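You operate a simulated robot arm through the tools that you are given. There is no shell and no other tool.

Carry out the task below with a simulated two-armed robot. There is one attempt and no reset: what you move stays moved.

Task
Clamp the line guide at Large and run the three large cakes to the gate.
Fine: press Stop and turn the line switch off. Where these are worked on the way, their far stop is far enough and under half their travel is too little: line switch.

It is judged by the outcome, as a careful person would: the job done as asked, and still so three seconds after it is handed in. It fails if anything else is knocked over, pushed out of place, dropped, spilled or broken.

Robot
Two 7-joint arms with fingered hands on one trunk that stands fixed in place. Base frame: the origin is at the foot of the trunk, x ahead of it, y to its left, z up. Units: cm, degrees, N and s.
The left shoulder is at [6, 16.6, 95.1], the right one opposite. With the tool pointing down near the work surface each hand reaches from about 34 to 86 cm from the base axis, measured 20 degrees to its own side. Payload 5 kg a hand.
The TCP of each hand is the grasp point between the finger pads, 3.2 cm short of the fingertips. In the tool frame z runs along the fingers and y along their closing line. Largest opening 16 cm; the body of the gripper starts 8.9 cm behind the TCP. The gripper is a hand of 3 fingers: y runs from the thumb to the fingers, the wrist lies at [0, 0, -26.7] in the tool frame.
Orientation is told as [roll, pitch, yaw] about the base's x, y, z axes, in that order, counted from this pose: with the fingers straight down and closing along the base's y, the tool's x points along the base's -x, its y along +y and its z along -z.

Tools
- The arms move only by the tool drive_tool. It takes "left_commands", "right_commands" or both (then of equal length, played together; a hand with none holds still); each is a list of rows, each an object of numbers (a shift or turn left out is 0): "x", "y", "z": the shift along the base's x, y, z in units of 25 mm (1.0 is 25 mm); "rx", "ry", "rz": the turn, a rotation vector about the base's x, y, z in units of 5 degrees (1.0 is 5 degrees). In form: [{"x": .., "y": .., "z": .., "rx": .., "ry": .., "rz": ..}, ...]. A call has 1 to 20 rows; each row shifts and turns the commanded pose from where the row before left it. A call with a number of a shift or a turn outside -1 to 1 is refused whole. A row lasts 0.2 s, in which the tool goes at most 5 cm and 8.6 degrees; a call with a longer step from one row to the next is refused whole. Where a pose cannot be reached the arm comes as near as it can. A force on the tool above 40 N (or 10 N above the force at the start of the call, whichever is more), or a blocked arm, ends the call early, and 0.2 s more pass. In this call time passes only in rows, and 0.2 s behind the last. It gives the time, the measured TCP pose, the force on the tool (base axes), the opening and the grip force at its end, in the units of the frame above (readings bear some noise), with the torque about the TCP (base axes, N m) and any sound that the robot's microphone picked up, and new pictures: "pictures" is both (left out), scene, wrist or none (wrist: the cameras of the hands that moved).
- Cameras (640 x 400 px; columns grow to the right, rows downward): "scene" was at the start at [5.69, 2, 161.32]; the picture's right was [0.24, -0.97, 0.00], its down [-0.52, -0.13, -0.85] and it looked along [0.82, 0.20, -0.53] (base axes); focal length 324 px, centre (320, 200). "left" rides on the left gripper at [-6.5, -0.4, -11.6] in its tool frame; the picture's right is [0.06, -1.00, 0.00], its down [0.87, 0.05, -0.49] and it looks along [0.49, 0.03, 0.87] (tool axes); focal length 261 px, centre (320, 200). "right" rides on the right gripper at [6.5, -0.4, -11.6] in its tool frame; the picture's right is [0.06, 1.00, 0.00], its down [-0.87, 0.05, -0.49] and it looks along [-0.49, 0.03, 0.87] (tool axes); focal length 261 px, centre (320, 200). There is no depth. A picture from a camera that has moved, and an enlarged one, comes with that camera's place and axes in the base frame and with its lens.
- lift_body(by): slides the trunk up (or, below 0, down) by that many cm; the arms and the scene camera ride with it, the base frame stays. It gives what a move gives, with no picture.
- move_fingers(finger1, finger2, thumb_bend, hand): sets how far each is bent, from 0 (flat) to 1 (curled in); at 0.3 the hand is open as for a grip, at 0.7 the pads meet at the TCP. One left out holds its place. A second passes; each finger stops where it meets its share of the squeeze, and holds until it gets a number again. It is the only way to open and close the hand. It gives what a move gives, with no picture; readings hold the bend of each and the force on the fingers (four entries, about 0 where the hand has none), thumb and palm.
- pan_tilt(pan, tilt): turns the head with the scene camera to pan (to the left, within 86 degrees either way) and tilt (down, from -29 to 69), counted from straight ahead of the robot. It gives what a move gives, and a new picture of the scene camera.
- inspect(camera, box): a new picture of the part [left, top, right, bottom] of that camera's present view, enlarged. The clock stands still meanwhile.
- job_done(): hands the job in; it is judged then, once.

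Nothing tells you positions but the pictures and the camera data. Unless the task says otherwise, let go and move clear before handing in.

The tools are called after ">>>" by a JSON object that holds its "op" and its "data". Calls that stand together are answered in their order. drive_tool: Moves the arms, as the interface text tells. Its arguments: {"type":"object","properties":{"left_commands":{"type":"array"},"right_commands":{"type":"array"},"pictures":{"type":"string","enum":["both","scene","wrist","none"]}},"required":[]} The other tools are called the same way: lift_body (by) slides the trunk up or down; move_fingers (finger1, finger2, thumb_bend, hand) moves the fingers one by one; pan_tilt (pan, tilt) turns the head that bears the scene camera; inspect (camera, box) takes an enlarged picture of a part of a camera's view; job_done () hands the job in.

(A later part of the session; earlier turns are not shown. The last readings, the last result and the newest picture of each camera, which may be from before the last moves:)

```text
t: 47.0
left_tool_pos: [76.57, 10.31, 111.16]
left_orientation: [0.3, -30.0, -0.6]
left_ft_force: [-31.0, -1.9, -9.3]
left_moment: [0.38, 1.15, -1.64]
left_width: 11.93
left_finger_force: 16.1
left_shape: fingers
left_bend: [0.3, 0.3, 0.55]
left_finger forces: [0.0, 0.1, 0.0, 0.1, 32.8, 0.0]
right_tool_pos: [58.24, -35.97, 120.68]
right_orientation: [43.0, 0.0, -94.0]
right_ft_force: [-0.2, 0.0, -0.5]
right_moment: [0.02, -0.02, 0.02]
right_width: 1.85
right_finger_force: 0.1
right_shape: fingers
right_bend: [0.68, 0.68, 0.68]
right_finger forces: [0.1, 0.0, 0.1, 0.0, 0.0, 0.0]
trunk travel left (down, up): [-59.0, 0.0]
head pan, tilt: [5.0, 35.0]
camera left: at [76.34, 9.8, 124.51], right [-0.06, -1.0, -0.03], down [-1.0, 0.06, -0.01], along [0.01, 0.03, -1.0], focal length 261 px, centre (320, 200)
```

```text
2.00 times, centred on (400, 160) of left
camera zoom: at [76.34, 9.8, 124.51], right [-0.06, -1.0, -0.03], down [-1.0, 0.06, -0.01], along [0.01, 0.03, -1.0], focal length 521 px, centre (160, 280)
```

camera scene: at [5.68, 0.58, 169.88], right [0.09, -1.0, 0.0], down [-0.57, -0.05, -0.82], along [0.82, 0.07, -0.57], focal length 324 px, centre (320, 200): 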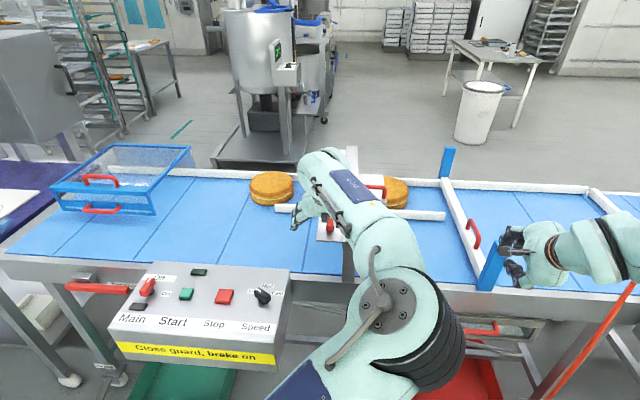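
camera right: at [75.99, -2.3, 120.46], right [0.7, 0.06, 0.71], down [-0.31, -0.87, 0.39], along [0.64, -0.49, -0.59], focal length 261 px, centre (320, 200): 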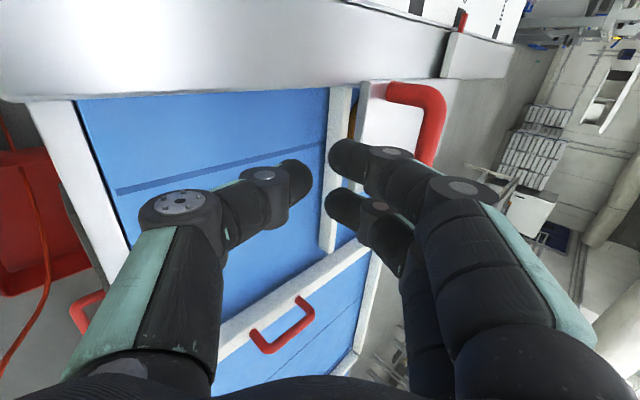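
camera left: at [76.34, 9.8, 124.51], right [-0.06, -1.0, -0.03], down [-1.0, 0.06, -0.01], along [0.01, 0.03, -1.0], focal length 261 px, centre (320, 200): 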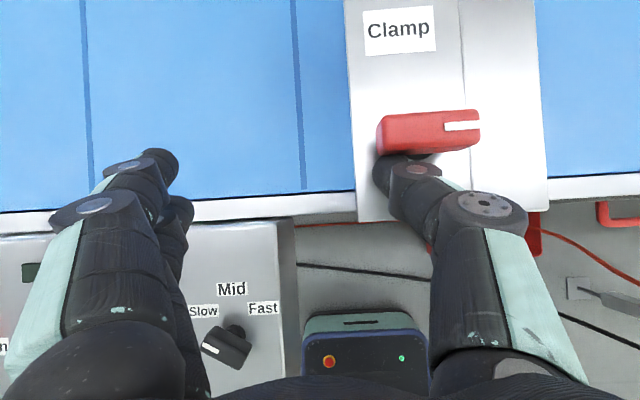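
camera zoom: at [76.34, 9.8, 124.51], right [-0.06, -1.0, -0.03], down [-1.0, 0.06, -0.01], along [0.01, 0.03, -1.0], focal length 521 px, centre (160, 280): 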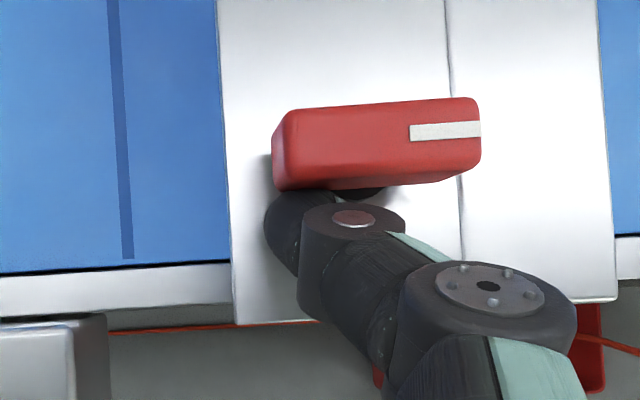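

The thumb met a firm stop (31 N) with the knob turned a full quarter, so the clamp lever is at its far end. I back the thumb off and lift clear.

>>> {"op": "drive_tool", "data": {"left_commands": [{"x": -0.3}, {"x": -0.5, "z": 0.1}, {"x": -0.3, "z": 0.6}, {"x": -0.5, "y": 0.3, "z": 0.8}, {"x": -0.8, "y": 0.6, "z": 0.6}, {"x": -0.8, "y": 0.8, "z": 0.4}, {"x": -0.8, "y": 0.8, "ry": 1}, {"x": -0.6, "y": 0.8, "ry": 1}, {"y": 0.8, "ry": 1}, {"y": 0.8, "ry": 1}, {"y": 0.6, "ry": 1}, {"y": 0.4, "ry": 1}], "pictures": "both"}}

>>> {"op": "inspect", "data": {"camera": "scene", "box": [250, 130, 450, 260]}}

>>> {"op": "inspect", "data": {"camera": "scene", "box": [310, 140, 380, 185]}}

```text
t: 49.6
left_tool_pos: [65.57, 23.5, 117.76]
left_orientation: [0.0, -7.8, -0.4]
left_ft_force: [-1.0, 0.3, 0.5]
left_moment: [-0.03, 0.01, -0.03]
left_width: 11.57
left_finger_force: 0.1
left_shape: fingers
left_bend: [0.3, 0.3, 0.56]
left_finger forces: [0.0, 0.0, 0.0, 0.1, 0.0, 0.0]
left hand out of reach, approached as far as the arm can: row 11, 12
right_tool_pos: [58.47, -36.02, 120.59]
right_orientation: [43.0, 0.0, -94.0]
right_ft_force: [0.3, 0.5, 0.1]
right_moment: [0.02, 0.0, 0.0]
right_width: 1.81
right_finger_force: 0.2
right_shape: fingers
right_bend: [0.68, 0.68, 0.68]
right_finger forces: [0.0, 0.0, 0.0, 0.0, 0.1, 0.0]
trunk travel left (down, up): [-59.0, 0.0]
head pan, tilt: [5.0, 35.0]
camera scene: at [5.78, 0.66, 169.87], right [0.09, -1.0, 0.0], down [-0.57, -0.05, -0.82], along [0.82, 0.07, -0.57], focal length 324 px, centre (320, 200)
camera left: at [70.3, 22.93, 130.04], right [-0.07, -1.0, -0.01], down [-0.93, 0.06, 0.37], along [-0.37, 0.03, -0.93], focal length 261 px, centre (320, 200)
```

scene: 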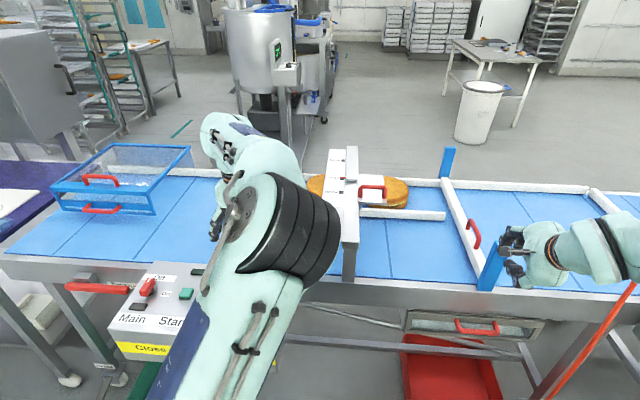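
left: 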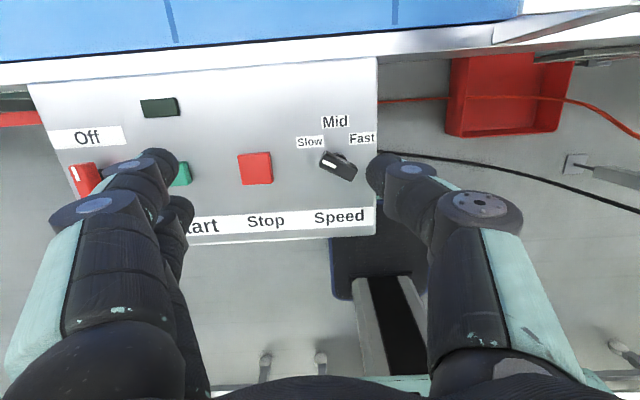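

```text
3.08 times, centred on (350, 195) of scene
camera zoom: at [5.78, 0.66, 169.87], right [0.09, -1.0, 0.0], down [-0.57, -0.05, -0.82], along [0.82, 0.07, -0.57], focal length 996 px, centre (228, 215)
```

zoom: 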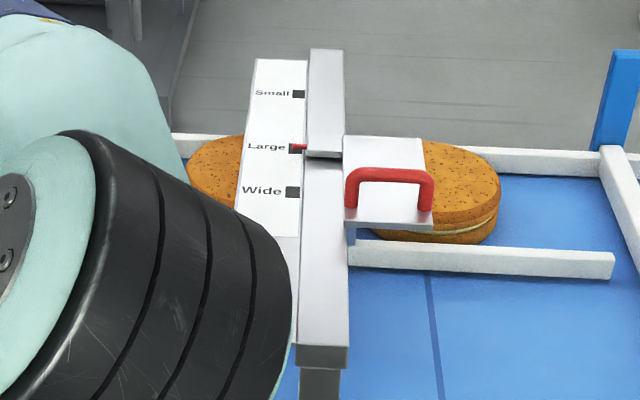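

```text
8.89 times, centred on (345, 162) of scene
camera zoom: at [5.78, 0.66, 169.87], right [0.09, -1.0, 0.0], down [-0.57, -0.05, -0.82], along [0.82, 0.07, -0.57], focal length 2879 px, centre (98, 533)
```

zoom: 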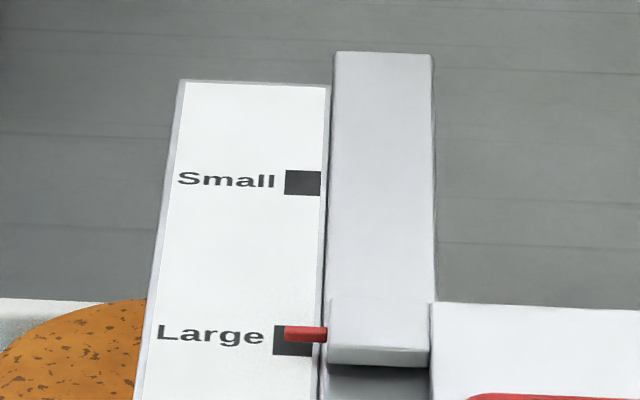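

The clamp lever lies a quarter turn round and the pointer is unchanged on Large; the left wrist camera also shows the whole control panel with Speed on Slow. I move the left hand over towards Main, and bring the right hand back behind the guide handle to check gently that it is clamped.

>>> {"op": "drive_tool", "data": {"left_commands": [{"x": -0.25, "y": 0.95, "ry": 0.13}, {"x": -0.25, "y": 0.95, "ry": 0.13}, {"x": -0.25, "y": 0.95, "ry": 0.13}, {"x": -0.25, "y": 0.95, "ry": 0.13}, {"x": -0.25, "y": 0.95, "ry": 0.13}, {"x": -0.25, "y": 0.95, "ry": 0.13}, {"x": -0.25, "y": 0.95, "ry": 0.13}, {"x": -0.25, "y": 0.95, "ry": 0.13}, {"x": -0.25, "y": 0.95, "ry": 0.13}, {"x": -0.25, "y": 0.95, "ry": 0.13}, {"x": -0.25, "y": 0.95, "ry": 0.13}, {"x": -0.25, "y": 0.95, "ry": 0.13}], "right_commands": [{"x": 0.68, "y": 0.9, "z": 0.11, "ry": -0.03, "rz": 0.067}, {"x": 0.68, "y": 0.9, "z": 0.11, "ry": -0.03, "rz": 0.067}, {"x": 0.68, "y": 0.9, "z": 0.11, "ry": -0.03, "rz": 0.067}, {"x": 0.68, "y": 0.9, "z": 0.11, "ry": -0.03, "rz": 0.067}, {"x": 0.68, "y": 0.9, "z": 0.11, "ry": -0.03, "rz": 0.067}, {"x": 0.68, "y": 0.9, "z": 0.11, "ry": -0.03, "rz": 0.067}, {"x": 0.68, "y": 0.9, "z": 0.11, "ry": -0.03, "rz": 0.067}, {"x": 0.68, "y": 0.9, "z": 0.11, "ry": -0.03, "rz": 0.067}, {"x": 0.68, "y": 0.9, "z": 0.11, "ry": -0.03, "rz": 0.067}, {"x": 0.68, "y": 0.9, "z": 0.11, "ry": -0.03, "rz": 0.067}, {"x": 0.68, "y": 0.9, "z": 0.11, "ry": -0.03, "rz": 0.067}, {"x": 0.68, "y": 0.9, "z": 0.11, "ry": -0.03, "rz": 0.067}], "pictures": "both"}}

```text
t: 52.2
left_tool_pos: [65.35, 24.22, 118.14]
left_orientation: [0.0, -7.8, -0.5]
left_ft_force: [0.8, 0.6, -0.2]
left_moment: [-0.07, 0.02, 0.04]
left_width: 11.56
left_finger_force: 0.1
left_shape: fingers
left_bend: [0.3, 0.3, 0.56]
left_finger forces: [0.0, 0.0, 0.1, 0.1, 0.0, 0.0]
left hand out of reach, approached as far as the arm can: row 1, 2, 3, 4, 5, 6, 7, 8, 9, 10, 11, 12
right_tool_pos: [78.8, -8.77, 123.93]
right_orientation: [44.7, 0.1, -89.9]
right_ft_force: [0.6, 0.4, -0.8]
right_moment: [-0.03, 0.01, -0.01]
right_width: 1.83
right_finger_force: 0.0
right_shape: fingers
right_bend: [0.68, 0.68, 0.68]
right_finger forces: [0.0, 0.0, 0.0, 0.0, 0.0, 0.0]
trunk travel left (down, up): [-59.0, 0.0]
head pan, tilt: [5.0, 35.0]
camera scene: at [5.83, 0.73, 169.87], right [0.09, -1.0, 0.0], down [-0.57, -0.05, -0.82], along [0.82, 0.07, -0.57], focal length 324 px, centre (320, 200)
camera right: at [70.51, -2.24, 131.9], right [0.71, 0.06, 0.7], down [-0.31, -0.87, 0.39], along [0.64, -0.49, -0.6], focal length 261 px, centre (320, 200)
camera left: at [70.22, 23.75, 130.35], right [-0.07, -1.0, -0.01], down [-0.93, 0.06, 0.37], along [-0.37, 0.03, -0.93], focal length 261 px, centre (320, 200)
```

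scene: 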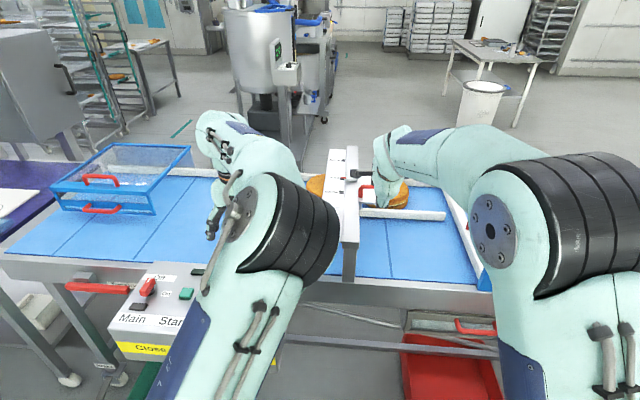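
right: 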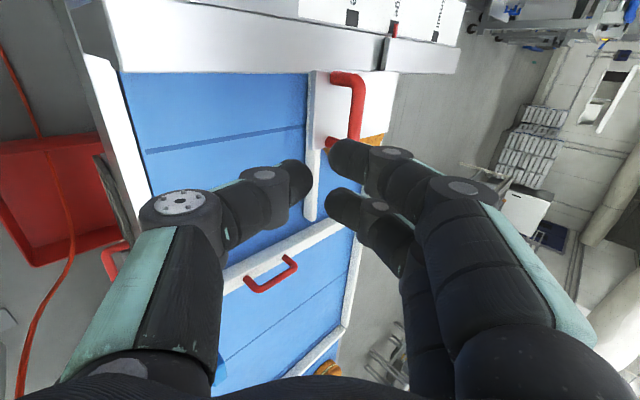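
left: 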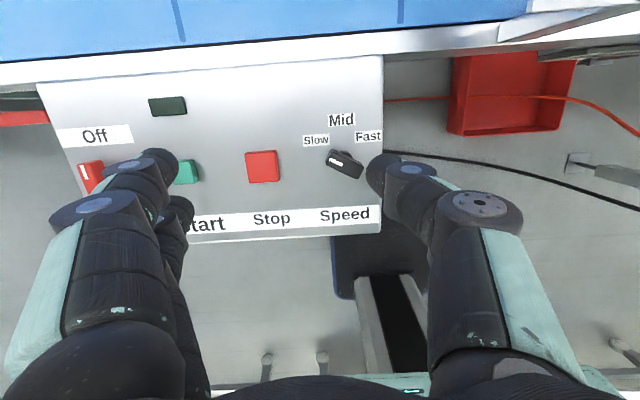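

The right hand is in place, but the left arm is at a joint limit with its elbow swung inward. I back the left hand up the way it came to free the elbow, while the right hand holds still.

>>> {"op": "drive_tool", "data": {"left_commands": [{"x": -0.8, "z": 0.6, "ry": 0.2}, {"x": -0.8, "z": 0.6, "ry": 0.2}, {"x": -0.8, "z": 0.6, "ry": 0.2}, {"x": -0.8, "z": 0.6, "ry": 0.2}, {"x": -0.8, "z": 0.6, "ry": 0.2}, {"x": -0.8, "z": 0.6, "ry": 0.2}, {"x": -0.8, "z": 0.6, "ry": 0.2}, {"x": -0.8, "z": 0.6, "ry": 0.16}], "pictures": "scene"}}

```text
t: 54.0
left_tool_pos: [48.96, 24.4, 130.05]
left_orientation: [-0.1, 1.3, -0.6]
left_ft_force: [-0.9, 0.1, 0.2]
left_moment: [-0.02, -0.04, -0.02]
left_width: 11.55
left_finger_force: 0.0
left_shape: fingers
left_bend: [0.3, 0.3, 0.56]
left_finger forces: [0.0, 0.0, 0.1, 0.0, 0.1, 0.0]
right_tool_pos: [78.85, -8.99, 124.04]
right_orientation: [44.8, 0.1, -89.9]
right_ft_force: [0.2, 0.6, 0.4]
right_moment: [-0.02, -0.03, 0.03]
right_width: 1.83
right_finger_force: 0.0
right_shape: fingers
right_bend: [0.68, 0.68, 0.68]
right_finger forces: [0.0, 0.0, 0.0, 0.1, 0.0, 0.0]
trunk travel left (down, up): [-59.0, 0.0]
head pan, tilt: [5.0, 35.0]
camera scene: at [5.67, 0.65, 169.88], right [0.09, -1.0, 0.0], down [-0.57, -0.05, -0.82], along [0.82, 0.07, -0.57], focal length 324 px, centre (320, 200)
```

scene: 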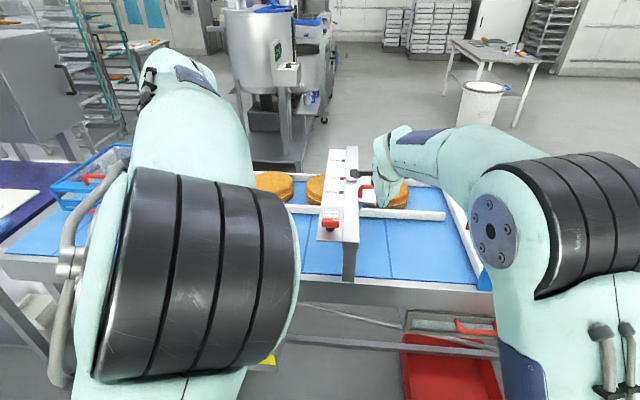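

The left hand freed itself and the clamp lever is plainly turned sideways. Now the gentle clamp check with the right hand: down to handle height and forward to contact.

>>> {"op": "drive_tool", "data": {"right_commands": [{"z": -0.8}, {"z": -0.8}, {"z": -0.8}, {"z": -0.8}, {"z": -0.8}, {"z": -0.6}, {"x": 0.8}, {"x": 0.8}, {"x": 0.8}, {"x": 0.8}, {"x": 0.6}, {"x": 0.5}, {"x": 0.2}, {"x": 0.2}, {"x": 0.1}], "pictures": "wrist"}}

```text
t: 57.2
left_tool_pos: [49.14, 24.31, 130.13]
left_orientation: [-0.2, 1.3, -0.6]
left_ft_force: [-0.1, 0.4, -0.2]
left_moment: [-0.04, 0.03, 0.01]
left_width: 11.55
left_finger_force: 0.0
left_shape: fingers
left_bend: [0.3, 0.3, 0.56]
left_finger forces: [0.0, 0.0, 0.0, 0.0, 0.0, 0.0]
right_tool_pos: [90.86, -8.98, 112.59]
right_orientation: [44.8, 0.1, -90.0]
right_ft_force: [0.3, 0.8, -0.4]
right_moment: [0.0, -0.04, -0.01]
right_width: 1.83
right_finger_force: 0.1
right_shape: fingers
right_bend: [0.68, 0.68, 0.68]
right_finger forces: [0.0, 0.1, 0.0, 0.0, 0.1, 0.0]
trunk travel left (down, up): [-59.0, 0.0]
head pan, tilt: [5.0, 35.0]
camera right: at [82.53, -2.34, 120.51], right [0.71, 0.06, 0.7], down [-0.31, -0.87, 0.39], along [0.64, -0.49, -0.6], focal length 261 px, centre (320, 200)
```

right: 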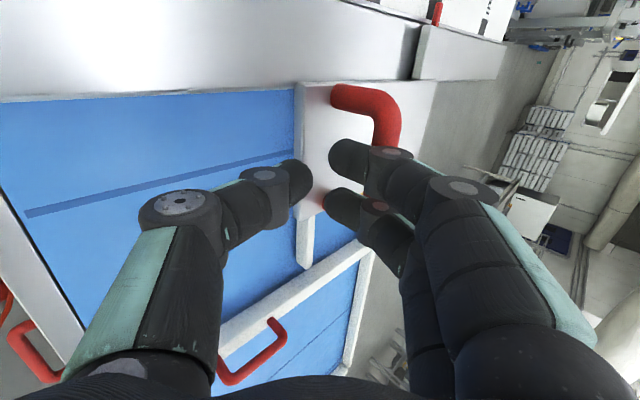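

Just short of contact. I advance in 2.5 mm steps to about x=92.4 and read the force.

>>> {"op": "drive_tool", "data": {"right_commands": [{"x": 0.1}, {"x": 0.1}, {"x": 0.1}, {"x": 0.1}, {"x": 0.1}, {"x": 0.08}], "pictures": "none"}}

>>> {"op": "inspect", "data": {"camera": "scene", "box": [310, 140, 380, 185]}}

```text
t: 58.6
left_tool_pos: [48.95, 24.37, 130.11]
left_orientation: [-0.1, 1.1, -0.5]
left_ft_force: [-0.4, 0.1, 0.5]
left_moment: [-0.01, 0.03, -0.02]
left_width: 11.56
left_finger_force: 0.0
left_shape: fingers
left_bend: [0.3, 0.3, 0.56]
left_finger forces: [0.0, 0.0, 0.1, 0.0, 0.0, 0.0]
right_tool_pos: [92.23, -9.0, 112.7]
right_orientation: [44.9, 0.1, -90.0]
right_ft_force: [-11.2, 0.2, 5.0]
right_moment: [-0.01, -0.15, 0.01]
right_width: 1.44
right_finger_force: 5.9
right_shape: fingers
right_bend: [0.7, 0.7, 0.68]
right_finger forces: [5.7, 5.9, 0.0, 0.0, 0.0, 0.1]
trunk travel left (down, up): [-59.0, 0.0]
head pan, tilt: [5.0, 35.0]
```

```text
8.89 times, centred on (345, 162) of scene
camera zoom: at [5.55, 0.65, 169.89], right [0.09, -1.0, 0.0], down [-0.57, -0.05, -0.82], along [0.82, 0.07, -0.57], focal length 2879 px, centre (98, 533)
```

zoom: 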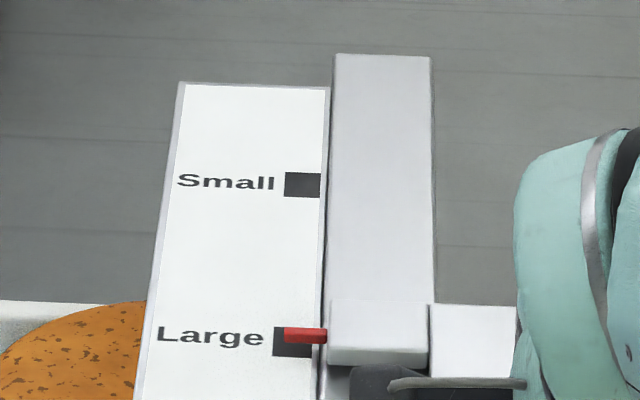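

At 11 N the guide does not move, so it is clamped at Large. I withdraw the right hand to its parking place on the right and bring the left hand further left and lower towards the panel.

>>> {"op": "drive_tool", "data": {"right_commands": [{"x": -0.2}, {"x": -0.5}, {"x": -0.8, "z": 0.4}, {"x": -0.6, "y": -0.2, "z": 0.8}, {"x": -0.8, "y": -0.4, "z": 0.8}, {"x": -1, "y": -0.8, "z": 0.8}, {"x": -1, "y": -1, "z": 0.6}, {"x": -1, "y": -1, "z": 0.2}, {"x": -1, "y": -1}, {"x": -1, "y": -1}, {"x": -1, "y": -1}, {"x": -1, "y": -1}, {"x": -1, "y": -1}], "left_commands": [{}, {}, {"y": 0.5}, {"y": 0.8}, {"y": 0.8}, {"y": 0.8}, {"y": 0.8}, {"y": 0.8}, {"y": 0.8}, {"y": 0.8}, {"y": 0.8}, {"y": 0.8}, {"y": 0.8}], "pictures": "both"}}

```text
t: 61.4
left_tool_pos: [49.07, 43.55, 130.21]
left_orientation: [-0.1, 1.2, -0.5]
left_ft_force: [-0.1, -1.0, -0.9]
left_moment: [0.03, 0.01, 0.0]
left_width: 11.57
left_finger_force: 0.0
left_shape: fingers
left_bend: [0.3, 0.3, 0.56]
left_finger forces: [0.0, 0.0, 0.1, 0.0, 0.0, 0.1]
left hand out of reach, approached as far as the arm can: row 13
right_tool_pos: [64.94, -30.12, 121.61]
right_orientation: [44.8, 0.2, -89.9]
right_ft_force: [-1.1, -0.2, 0.4]
right_moment: [0.02, -0.06, 0.07]
right_width: 1.82
right_finger_force: 0.1
right_shape: fingers
right_bend: [0.68, 0.68, 0.68]
right_finger forces: [0.0, 0.0, 0.1, 0.0, 0.0, 0.0]
trunk travel left (down, up): [-59.0, 0.0]
head pan, tilt: [5.0, 35.0]
camera scene: at [5.65, 0.45, 169.88], right [0.09, -1.0, 0.0], down [-0.57, -0.05, -0.82], along [0.82, 0.07, -0.57], focal length 324 px, centre (320, 200)
camera right: at [56.67, -23.6, 129.49], right [0.71, 0.06, 0.7], down [-0.31, -0.87, 0.38], along [0.64, -0.49, -0.6], focal length 261 px, centre (320, 200)
camera left: at [55.77, 43.01, 141.6], right [-0.07, -1.0, 0.0], down [-0.86, 0.06, 0.51], along [-0.51, 0.04, -0.86], focal length 261 px, centre (320, 200)
```

scene: 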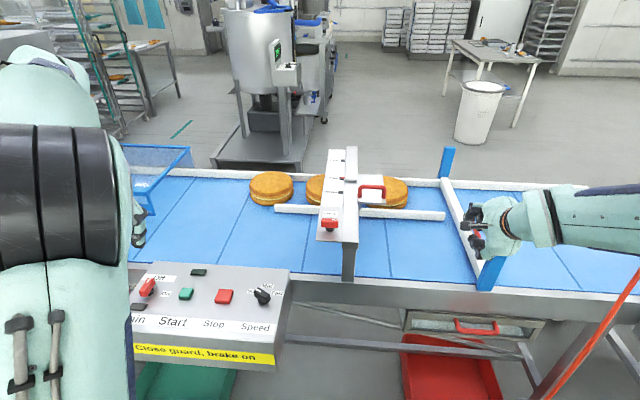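
right: 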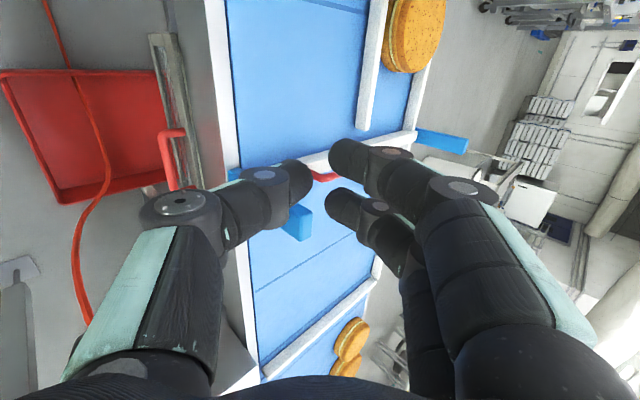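
left: 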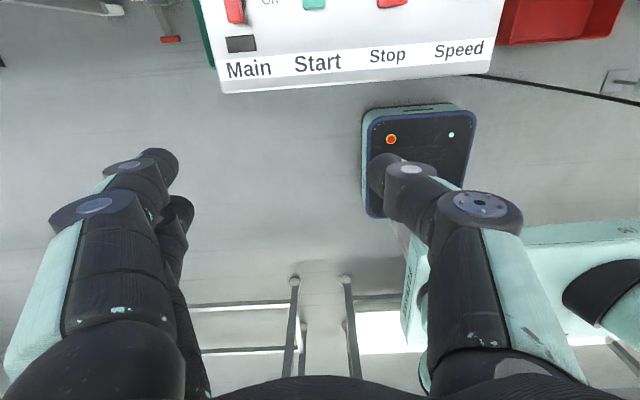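

The right arm is parked and the left hand is at [49, 43.5, 130]. I lower it and pitch it forward 30° as at the clamp, heading for a spot above and behind the Main switch.

>>> {"op": "drive_tool", "data": {"left_commands": [{"z": -0.8, "ry": -0.6}, {"z": -0.8, "ry": -0.6}, {"z": -0.8, "ry": -0.6}, {"x": 0.3, "y": 0.4, "z": -0.8, "ry": -0.6}, {"x": 0.3, "y": 0.5, "z": -0.8, "ry": -0.6}, {"x": 0.3, "y": 0.6, "z": -0.6, "ry": -0.6}, {"x": 0.3, "y": 0.6, "z": -0.6, "ry": -0.6}, {"x": 0.3, "y": 0.7, "z": -0.6, "ry": -0.6}, {"x": 0.3, "y": 0.7, "z": -0.4, "ry": -0.6}, {"x": 0.3, "y": 0.7, "ry": -0.6}], "pictures": "both"}}

```text
t: 63.6
left_tool_pos: [54.82, 53.23, 117.02]
left_orientation: [0.3, -28.8, -0.6]
left_ft_force: [0.1, 0.3, 0.1]
left_moment: [0.04, 0.02, -0.01]
left_width: 11.55
left_finger_force: 0.0
left_shape: fingers
left_bend: [0.3, 0.3, 0.56]
left_finger forces: [0.0, 0.1, 0.0, 0.0, 0.1, 0.0]
left hand out of reach, approached as far as the arm can: row 6, 7, 8
right_tool_pos: [65.34, -30.19, 121.45]
right_orientation: [44.7, 0.1, -89.8]
right_ft_force: [0.3, -0.5, -0.7]
right_moment: [0.04, 0.0, 0.09]
right_width: 1.85
right_finger_force: 0.2
right_shape: fingers
right_bend: [0.68, 0.68, 0.68]
right_finger forces: [0.0, 0.0, 0.0, 0.1, 0.1, 0.0]
trunk travel left (down, up): [-59.0, 0.0]
head pan, tilt: [5.0, 35.0]
camera scene: at [6.04, 0.49, 169.87], right [0.09, -1.0, 0.0], down [-0.57, -0.05, -0.82], along [0.81, 0.07, -0.57], focal length 324 px, centre (320, 200)
camera left: at [54.99, 52.67, 130.22], right [-0.06, -1.0, -0.03], down [-1.0, 0.06, 0.01], along [-0.01, 0.04, -1.0], focal length 261 px, centre (320, 200)
```

scene: 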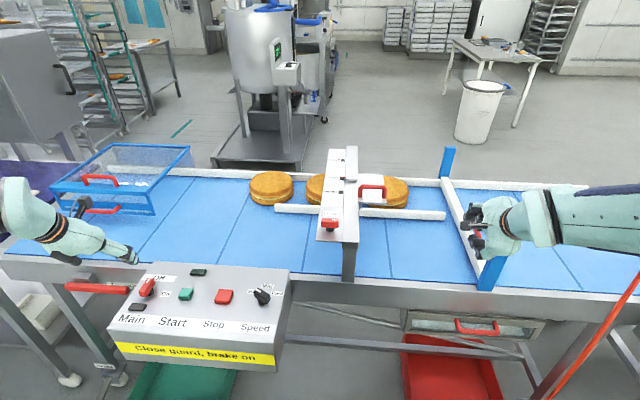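
left: 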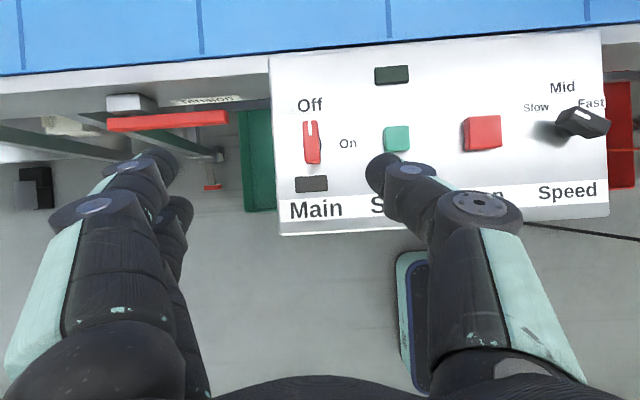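

The left arm swung free and the camera looks straight down on the panel: Main at [61.9, 54.3] pointing to Off with On a quarter turn clockwise, Start at [62, 43.7], Stop at [62, 33]. I bring the thumb tip down behind and to the right (-y) of the Main knob.

>>> {"op": "drive_tool", "data": {"left_commands": [{"x": 0.18, "y": 0.1, "z": -0.75}, {"x": 0.18, "y": 0.1, "z": -0.75}, {"x": 0.18, "y": 0.1, "z": -0.75}, {"x": 0.18, "y": 0.1, "z": -0.75}, {"x": 0.18, "y": 0.1, "z": -0.75}, {"x": 0.18, "y": 0.1, "z": -0.75}, {"x": 0.18, "y": 0.1, "z": -0.6}, {"x": 0.18, "y": 0.1, "z": -0.5}], "pictures": "both"}}

>>> {"op": "inspect", "data": {"camera": "left", "box": [240, 60, 480, 260]}}

>>> {"op": "inspect", "data": {"camera": "scene", "box": [80, 230, 240, 340]}}

```text
t: 65.4
left_tool_pos: [58.52, 55.34, 102.81]
left_orientation: [0.2, -28.9, -0.6]
left_ft_force: [-0.1, -0.3, -0.7]
left_moment: [0.0, 0.02, -0.01]
left_width: 11.55
left_finger_force: 0.0
left_shape: fingers
left_bend: [0.3, 0.3, 0.56]
left_finger forces: [0.1, 0.0, 0.1, 0.0, 0.0, 0.1]
right_tool_pos: [65.14, -30.0, 121.54]
right_orientation: [44.9, 0.1, -89.9]
right_ft_force: [-0.4, 1.0, 0.5]
right_moment: [0.05, -0.01, 0.0]
right_width: 1.82
right_finger_force: 0.0
right_shape: fingers
right_bend: [0.68, 0.68, 0.68]
right_finger forces: [0.1, 0.1, 0.0, 0.1, 0.1, 0.0]
trunk travel left (down, up): [-59.0, 0.0]
head pan, tilt: [5.0, 35.0]
camera scene: at [5.81, 0.67, 169.87], right [0.09, -1.0, 0.0], down [-0.57, -0.05, -0.82], along [0.82, 0.07, -0.57], focal length 324 px, centre (320, 200)
camera left: at [58.52, 54.85, 116.11], right [-0.06, -1.0, -0.03], down [-1.0, 0.06, 0.01], along [-0.01, 0.03, -1.0], focal length 261 px, centre (320, 200)
```

scene: 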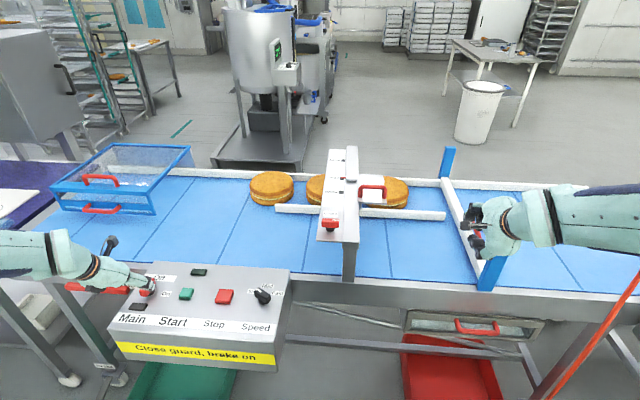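
left: 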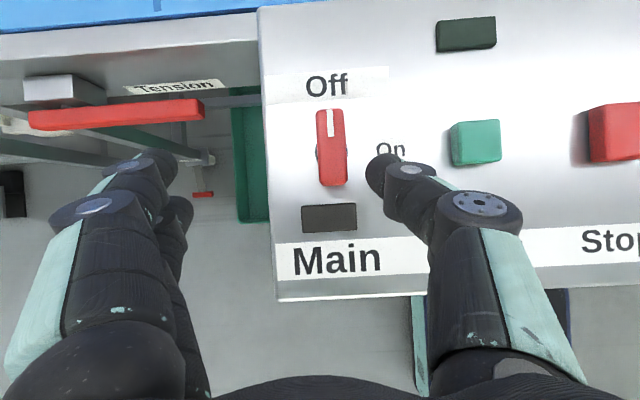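

```text
2.00 times, centred on (360, 160) of left
camera zoom: at [58.52, 54.85, 116.11], right [-0.06, -1.0, -0.03], down [-1.0, 0.06, 0.01], along [-0.01, 0.03, -1.0], focal length 521 px, centre (240, 280)
```

zoom: 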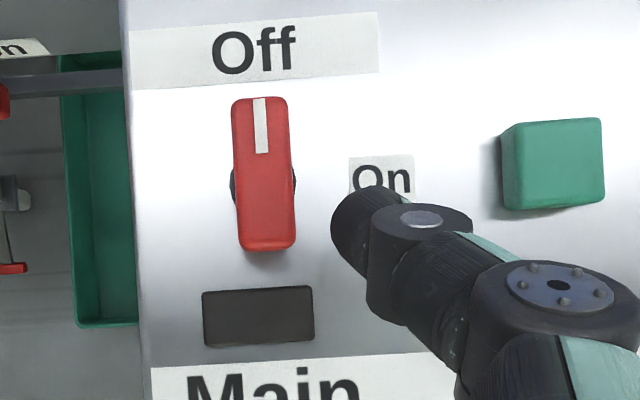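

```text
3.64 times, centred on (160, 285) of scene
camera zoom: at [5.81, 0.67, 169.87], right [0.09, -1.0, 0.0], down [-0.57, -0.05, -0.82], along [0.82, 0.07, -0.57], focal length 1178 px, centre (902, -109)
```

zoom: 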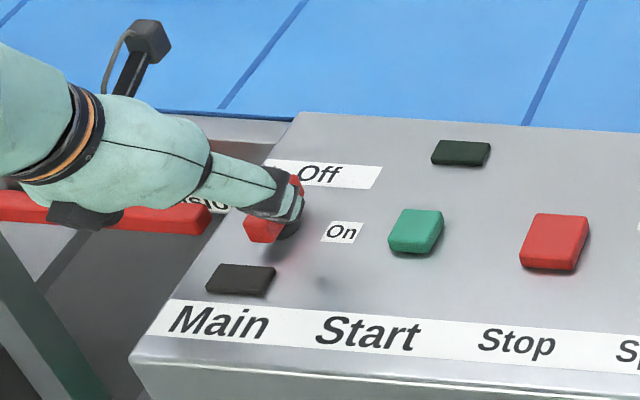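

The thumb tip is beside the knob but still about 3.5 cm too high. I lower it beside the knob, then close the gap and begin turning clockwise towards On.

>>> {"op": "drive_tool", "data": {"left_commands": [{"x": -0.08, "z": -0.5}, {"z": -0.5}, {"z": -0.3}, {"z": -0.15}], "pictures": "wrist"}}

>>> {"op": "inspect", "data": {"camera": "left", "box": [240, 60, 480, 260]}}

```text
t: 66.4
left_tool_pos: [58.21, 55.38, 99.33]
left_orientation: [0.2, -28.7, -0.5]
left_ft_force: [-0.2, -0.5, -0.1]
left_moment: [-0.01, -0.02, 0.0]
left_width: 11.57
left_finger_force: 0.0
left_shape: fingers
left_bend: [0.3, 0.3, 0.56]
left_finger forces: [0.0, 0.0, 0.0, 0.0, 0.0, 0.0]
right_tool_pos: [65.14, -29.9, 121.61]
right_orientation: [44.8, 0.1, -89.8]
right_ft_force: [-0.1, 0.1, -0.4]
right_moment: [-0.02, -0.06, 0.0]
right_width: 1.83
right_finger_force: 0.0
right_shape: fingers
right_bend: [0.68, 0.68, 0.68]
right_finger forces: [0.1, 0.0, 0.0, 0.0, 0.0, 0.1]
trunk travel left (down, up): [-59.0, 0.0]
head pan, tilt: [5.0, 35.0]
camera left: at [58.2, 54.78, 112.49], right [-0.06, -1.0, -0.03], down [-1.0, 0.06, 0.01], along [-0.01, 0.03, -1.0], focal length 261 px, centre (320, 200)
```

left: 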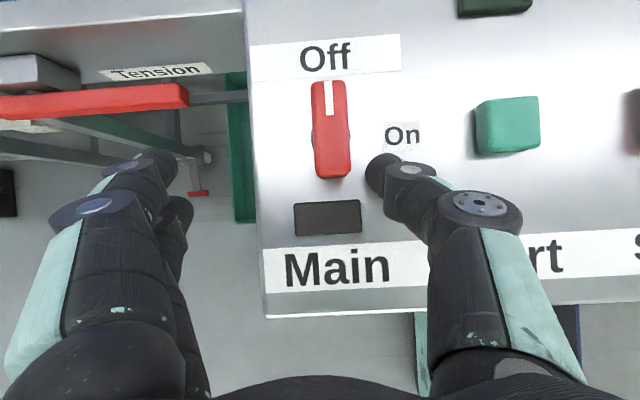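

```text
2.00 times, centred on (360, 160) of left
camera zoom: at [58.2, 54.78, 112.49], right [-0.06, -1.0, -0.03], down [-1.0, 0.06, 0.01], along [-0.01, 0.03, -1.0], focal length 521 px, centre (240, 280)
```

zoom: 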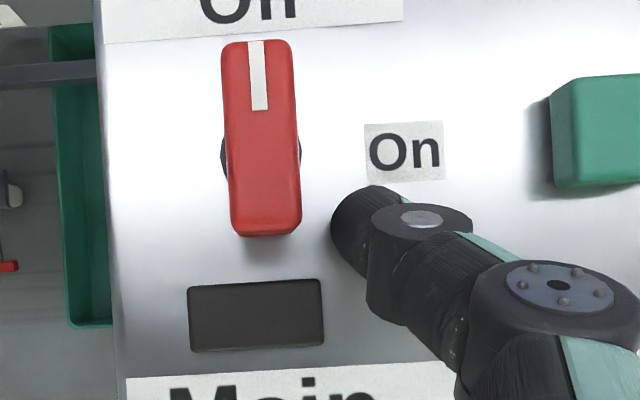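

Thumb tip and knob are now at the same height with about 0.9 cm between them. I close the gap and push the near end along the arc.

>>> {"op": "drive_tool", "data": {"left_commands": [{"x": 0.1, "y": 0.2}, {"y": 0.15}, {"x": -0.04, "y": 0.18}, {"x": -0.06, "y": 0.2}, {"x": -0.03, "y": 0.2}, {"x": 0.0, "y": 0.2}], "pictures": "wrist"}}

>>> {"op": "inspect", "data": {"camera": "left", "box": [240, 60, 480, 260]}}

```text
t: 67.8
left_tool_pos: [58.02, 58.26, 99.23]
left_orientation: [0.2, -28.7, -0.6]
left_ft_force: [0.0, -1.1, -0.3]
left_moment: [0.01, 0.0, -0.04]
left_width: 11.68
left_finger_force: 0.5
left_shape: fingers
left_bend: [0.3, 0.3, 0.56]
left_finger forces: [0.1, 0.0, 0.1, 0.0, 0.6, 0.0]
right_tool_pos: [65.22, -29.95, 121.56]
right_orientation: [44.8, 0.1, -89.8]
right_ft_force: [-0.3, -0.6, 0.4]
right_moment: [0.01, 0.01, -0.02]
right_width: 1.86
right_finger_force: 0.0
right_shape: fingers
right_bend: [0.68, 0.68, 0.68]
right_finger forces: [0.1, 0.1, 0.0, 0.0, 0.0, 0.0]
trunk travel left (down, up): [-59.0, 0.0]
head pan, tilt: [5.0, 35.0]
camera left: at [58.11, 57.74, 112.46], right [-0.06, -1.0, -0.03], down [-1.0, 0.06, 0.01], along [-0.01, 0.03, -1.0], focal length 261 px, centre (320, 200)
```

left: 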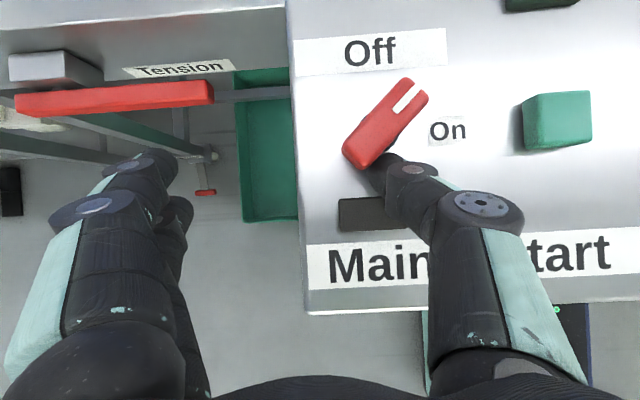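

```text
2.00 times, centred on (360, 160) of left
camera zoom: at [58.11, 57.74, 112.46], right [-0.06, -1.0, -0.03], down [-1.0, 0.06, 0.01], along [-0.01, 0.03, -1.0], focal length 521 px, centre (240, 280)
```

zoom: 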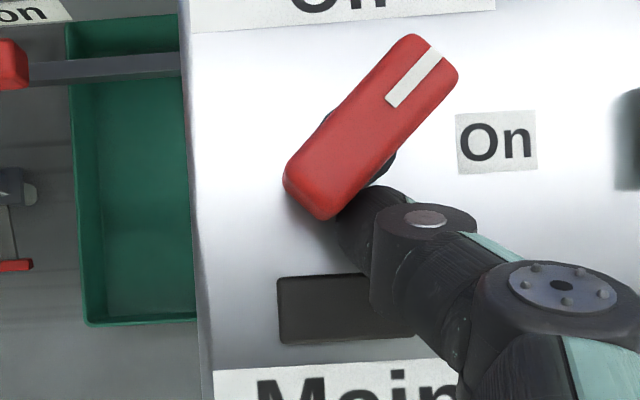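

The switch has turned about 40°. I continue along the arc to its far stop at On.

>>> {"op": "drive_tool", "data": {"left_commands": [{"x": 0.0, "y": 0.18}, {"x": 0.03, "y": 0.2}, {"x": 0.06, "y": 0.2}, {"x": 0.1, "y": 0.17}, {"x": 0.11, "y": 0.1}], "pictures": "wrist"}}

>>> {"op": "inspect", "data": {"camera": "left", "box": [240, 60, 480, 260]}}

```text
t: 69.0
left_tool_pos: [58.6, 60.3, 99.19]
left_orientation: [0.2, -28.6, -0.5]
left_ft_force: [-9.2, -1.9, -1.3]
left_moment: [0.04, 0.33, -0.49]
left_width: 11.76
left_finger_force: 5.0
left_shape: fingers
left_bend: [0.3, 0.3, 0.56]
left_finger forces: [0.0, 0.1, 0.0, 0.1, 9.8, 0.0]
right_tool_pos: [65.13, -29.97, 121.62]
right_orientation: [44.8, 0.1, -89.9]
right_ft_force: [0.0, -0.1, -0.2]
right_moment: [0.0, 0.01, -0.02]
right_width: 1.84
right_finger_force: 0.1
right_shape: fingers
right_bend: [0.68, 0.68, 0.68]
right_finger forces: [0.0, 0.0, 0.0, 0.1, 0.1, 0.1]
trunk travel left (down, up): [-59.0, 0.0]
head pan, tilt: [5.0, 35.0]
camera left: at [58.7, 59.78, 112.45], right [-0.06, -1.0, -0.03], down [-1.0, 0.06, 0.02], along [-0.01, 0.03, -1.0], focal length 261 px, centre (320, 200)
```

left: 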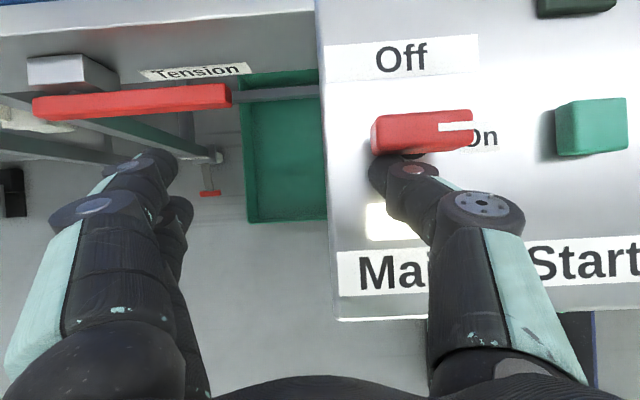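

```text
2.00 times, centred on (360, 160) of left
camera zoom: at [58.7, 59.78, 112.45], right [-0.06, -1.0, -0.03], down [-1.0, 0.06, 0.02], along [-0.01, 0.03, -1.0], focal length 521 px, centre (240, 280)
```

zoom: 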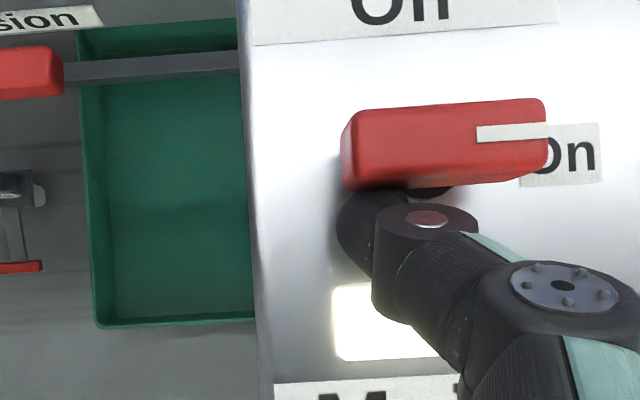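

Main is at On (its lamp is lit, with the switch at its stop). I back the thumb away from the switch, rise, and close the left hand to press Start.

>>> {"op": "drive_tool", "data": {"left_commands": [{"x": -0.25}, {"x": -0.5, "z": 0.1}, {"x": -0.3, "z": 0.6}, {"z": 0.8}, {"z": 0.8}, {"y": -0.8, "x": 0.4}, {"y": -1, "x": 0.4}, {"y": -1, "x": 0.5}, {"y": -1, "x": 0.5}, {"y": -1, "x": 0.3}, {"y": -1, "x": 0.2}, {"y": -0.9}], "pictures": "none"}}

>>> {"op": "move_fingers", "data": {"hand": "left", "finger1": 0.68, "finger2": 0.68, "thumb_bend": 0.68}}

>>> {"op": "inspect", "data": {"camera": "left", "box": [0, 0, 640, 400]}}

>>> {"op": "inspect", "data": {"camera": "scene", "box": [0, 100, 640, 400]}}

```text
t: 71.6
left_tool_pos: [61.98, 43.42, 105.12]
left_orientation: [0.3, -28.7, -0.7]
left_ft_force: [-0.5, 0.0, -0.7]
left_moment: [0.0, 0.02, 0.04]
left_width: 11.58
left_finger_force: 0.1
left_shape: fingers
left_bend: [0.3, 0.3, 0.56]
left_finger forces: [0.0, 0.0, 0.0, 0.0, 0.1, 0.0]
right_tool_pos: [65.1, -30.16, 121.55]
right_orientation: [44.8, 0.1, -89.9]
right_ft_force: [0.2, -1.5, -0.6]
right_moment: [0.0, 0.0, 0.04]
right_width: 1.83
right_finger_force: 0.0
right_shape: fingers
right_bend: [0.68, 0.68, 0.68]
right_finger forces: [0.0, 0.0, 0.1, 0.0, 0.0, 0.1]
trunk travel left (down, up): [-59.0, 0.0]
head pan, tilt: [5.0, 35.0]
```

```text
t: 72.6
left_tool_pos: [61.94, 43.57, 104.97]
left_orientation: [0.1, -28.7, -0.6]
left_ft_force: [0.0, -0.8, -0.6]
left_moment: [-0.02, -0.04, -0.01]
left_width: 1.94
left_finger_force: 0.0
left_shape: fingers
left_bend: [0.68, 0.68, 0.68]
left_finger forces: [0.0, 0.1, 0.0, 0.1, 0.0, 0.0]
right_tool_pos: [65.16, -29.91, 121.53]
right_orientation: [44.7, 0.1, -89.9]
right_ft_force: [0.4, -0.4, -0.1]
right_moment: [0.01, 0.01, 0.0]
right_width: 1.83
right_finger_force: 0.2
right_shape: fingers
right_bend: [0.68, 0.68, 0.68]
right_finger forces: [0.0, 0.0, 0.0, 0.0, 0.0, 0.0]
trunk travel left (down, up): [-59.0, 0.0]
head pan, tilt: [5.0, 35.0]
```

```text
1.00 times, centred on (320, 200) of left (not enlarged: the box is as wide or as high as the picture)
camera zoom: at [62.02, 43.01, 118.28], right [-0.06, -1.0, -0.03], down [-1.0, 0.06, 0.01], along [-0.01, 0.03, -1.0], focal length 261 px, centre (320, 200)
```

zoom: 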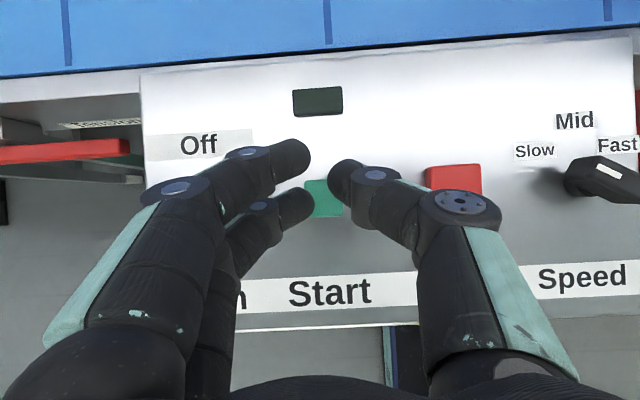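

```text
1.00 times, centred on (320, 250) of scene (not enlarged: the box is as wide or as high as the picture)
camera zoom: at [5.77, 0.66, 169.87], right [0.09, -1.0, 0.0], down [-0.57, -0.05, -0.82], along [0.82, 0.07, -0.57], focal length 324 px, centre (320, 150)
```

zoom: 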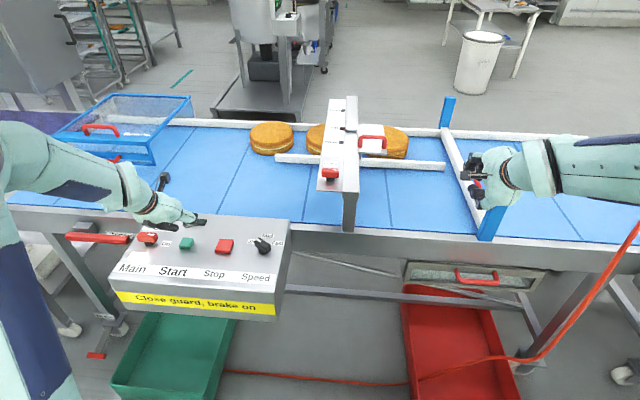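

Main lamp is on and the closed left hand is above Start at [62, 43.4]. I shift it so the lower finger is centred over the button, and come down to just above it.

>>> {"op": "drive_tool", "data": {"left_commands": [{"x": 0.14, "y": -0.44}, {"y": -0.4}, {"z": -0.5}, {"z": -0.5}], "pictures": "wrist"}}

>>> {"op": "inspect", "data": {"camera": "scene", "box": [100, 240, 300, 370]}}

```text
t: 73.6
left_tool_pos: [62.18, 41.5, 102.53]
left_orientation: [0.2, -28.7, -0.7]
left_ft_force: [0.0, 0.5, -0.1]
left_moment: [0.01, -0.01, -0.01]
left_width: 1.9
left_finger_force: 0.1
left_shape: fingers
left_bend: [0.68, 0.68, 0.68]
left_finger forces: [0.1, 0.0, 0.1, 0.0, 0.0, 0.0]
right_tool_pos: [65.16, -29.99, 121.57]
right_orientation: [44.8, 0.2, -89.9]
right_ft_force: [0.2, 0.6, -0.3]
right_moment: [0.0, 0.0, -0.04]
right_width: 1.86
right_finger_force: 0.1
right_shape: fingers
right_bend: [0.68, 0.68, 0.68]
right_finger forces: [0.0, 0.0, 0.0, 0.0, 0.1, 0.0]
trunk travel left (down, up): [-59.0, 0.0]
head pan, tilt: [5.0, 35.0]
camera left: at [62.3, 41.02, 115.75], right [-0.06, -1.0, -0.03], down [-1.0, 0.06, 0.01], along [-0.01, 0.03, -1.0], focal length 261 px, centre (320, 200)
```

left: 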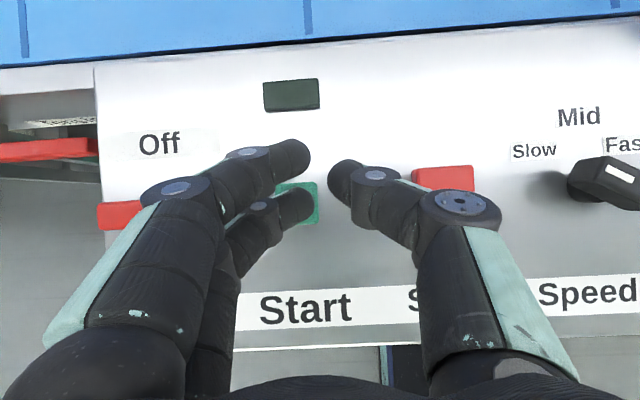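

```text
3.08 times, centred on (200, 305) of scene
camera zoom: at [5.77, 0.66, 169.88], right [0.09, -1.0, 0.0], down [-0.57, -0.05, -0.82], along [0.82, 0.07, -0.57], focal length 996 px, centre (689, -123)
```

zoom: 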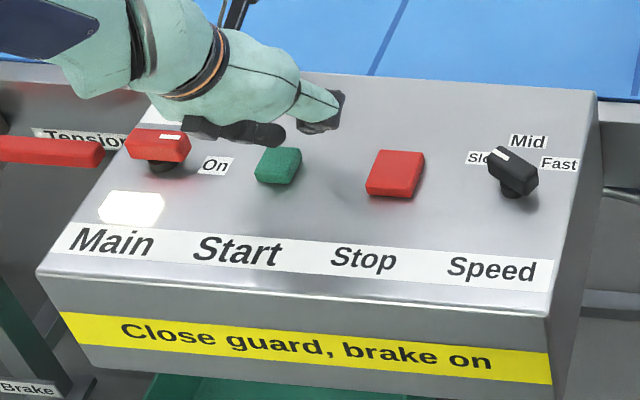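

The lower finger is centred over Start and everything else is clear. I press down in small steps.

>>> {"op": "drive_tool", "data": {"left_commands": [{"z": -0.2}, {"z": -0.2}, {"z": -0.2}, {"z": -0.12}, {"z": -0.12}], "pictures": "both"}}

```text
t: 74.8
left_tool_pos: [62.34, 41.51, 100.46]
left_orientation: [0.4, -28.7, -0.5]
left_ft_force: [-0.2, 0.1, 1.2]
left_moment: [0.03, 0.0, 0.04]
left_width: 1.92
left_finger_force: 0.8
left_shape: fingers
left_bend: [0.68, 0.68, 0.68]
left_finger forces: [0.0, 1.4, 0.0, 0.0, 0.0, 0.0]
right_tool_pos: [65.13, -29.97, 121.52]
right_orientation: [44.8, 0.1, -89.9]
right_ft_force: [0.6, -0.3, 0.7]
right_moment: [-0.01, 0.01, -0.02]
right_width: 1.86
right_finger_force: 0.0
right_shape: fingers
right_bend: [0.68, 0.68, 0.68]
right_finger forces: [0.0, 0.1, 0.0, 0.0, 0.0, 0.0]
trunk travel left (down, up): [-59.0, 0.0]
head pan, tilt: [5.0, 35.0]
camera scene: at [5.76, 0.65, 169.88], right [0.09, -1.0, 0.0], down [-0.57, -0.05, -0.82], along [0.82, 0.07, -0.57], focal length 324 px, centre (320, 200)
camera left: at [62.41, 40.94, 113.7], right [-0.06, -1.0, -0.03], down [-1.0, 0.06, 0.01], along [-0.01, 0.03, -1.0], focal length 261 px, centre (320, 200)
```

scene: 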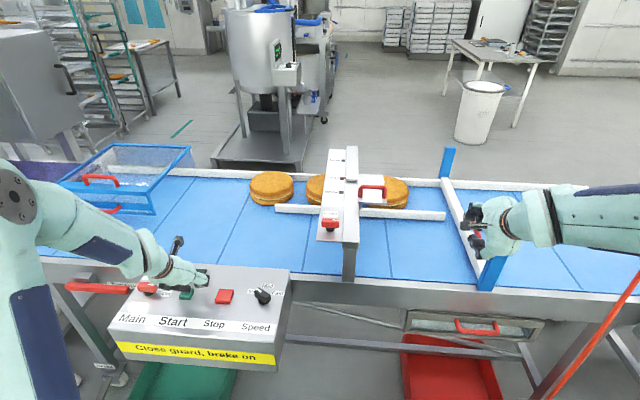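
left: 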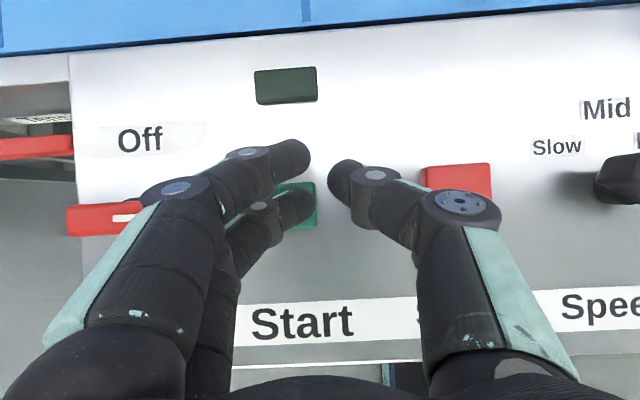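

Contact with the Start button at z≈100.5 (about 1 N). I press on in small steps and watch for the run lamp and belt movement.

>>> {"op": "drive_tool", "data": {"left_commands": [{"z": -0.1}, {"z": -0.1}, {"z": -0.1}], "pictures": "both"}}

```text
t: 75.6
left_tool_pos: [62.36, 41.58, 99.99]
left_orientation: [0.4, -28.9, -0.6]
left_ft_force: [0.8, 3.1, 15.3]
left_moment: [0.35, -0.01, -0.04]
left_width: 1.89
left_finger_force: 7.8
left_shape: fingers
left_bend: [0.68, 0.7, 0.68]
left_finger forces: [0.0, 15.6, 0.0, 0.1, 0.1, 0.0]
right_tool_pos: [65.17, -29.95, 121.64]
right_orientation: [44.8, 0.2, -89.8]
right_ft_force: [-0.2, 0.0, -0.5]
right_moment: [0.0, 0.01, -0.01]
right_width: 1.82
right_finger_force: 0.0
right_shape: fingers
right_bend: [0.68, 0.68, 0.68]
right_finger forces: [0.0, 0.0, 0.0, 0.1, 0.1, 0.1]
trunk travel left (down, up): [-59.0, 0.0]
head pan, tilt: [5.0, 35.0]
heard: click
camera scene: at [5.65, 0.61, 169.91], right [0.09, -1.0, 0.0], down [-0.57, -0.05, -0.82], along [0.82, 0.07, -0.57], focal length 324 px, centre (320, 200)
camera left: at [62.34, 40.98, 113.09], right [-0.06, -1.0, -0.04], down [-1.0, 0.06, 0.01], along [-0.01, 0.04, -1.0], focal length 261 px, centre (320, 200)
```

scene: 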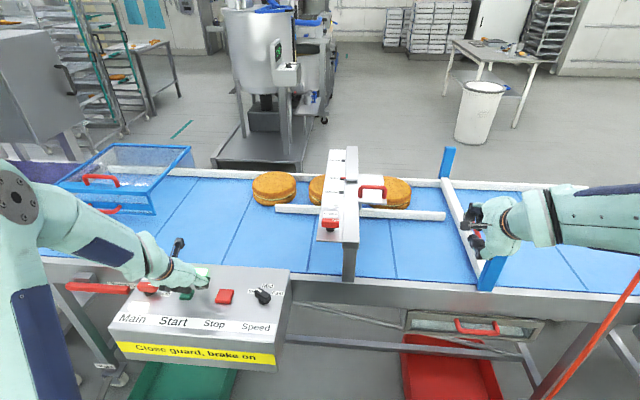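
left: 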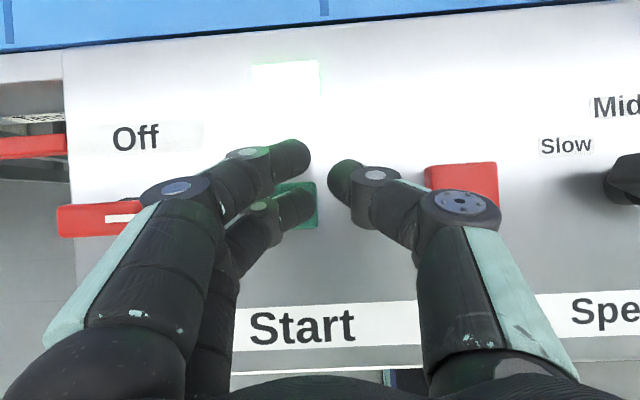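

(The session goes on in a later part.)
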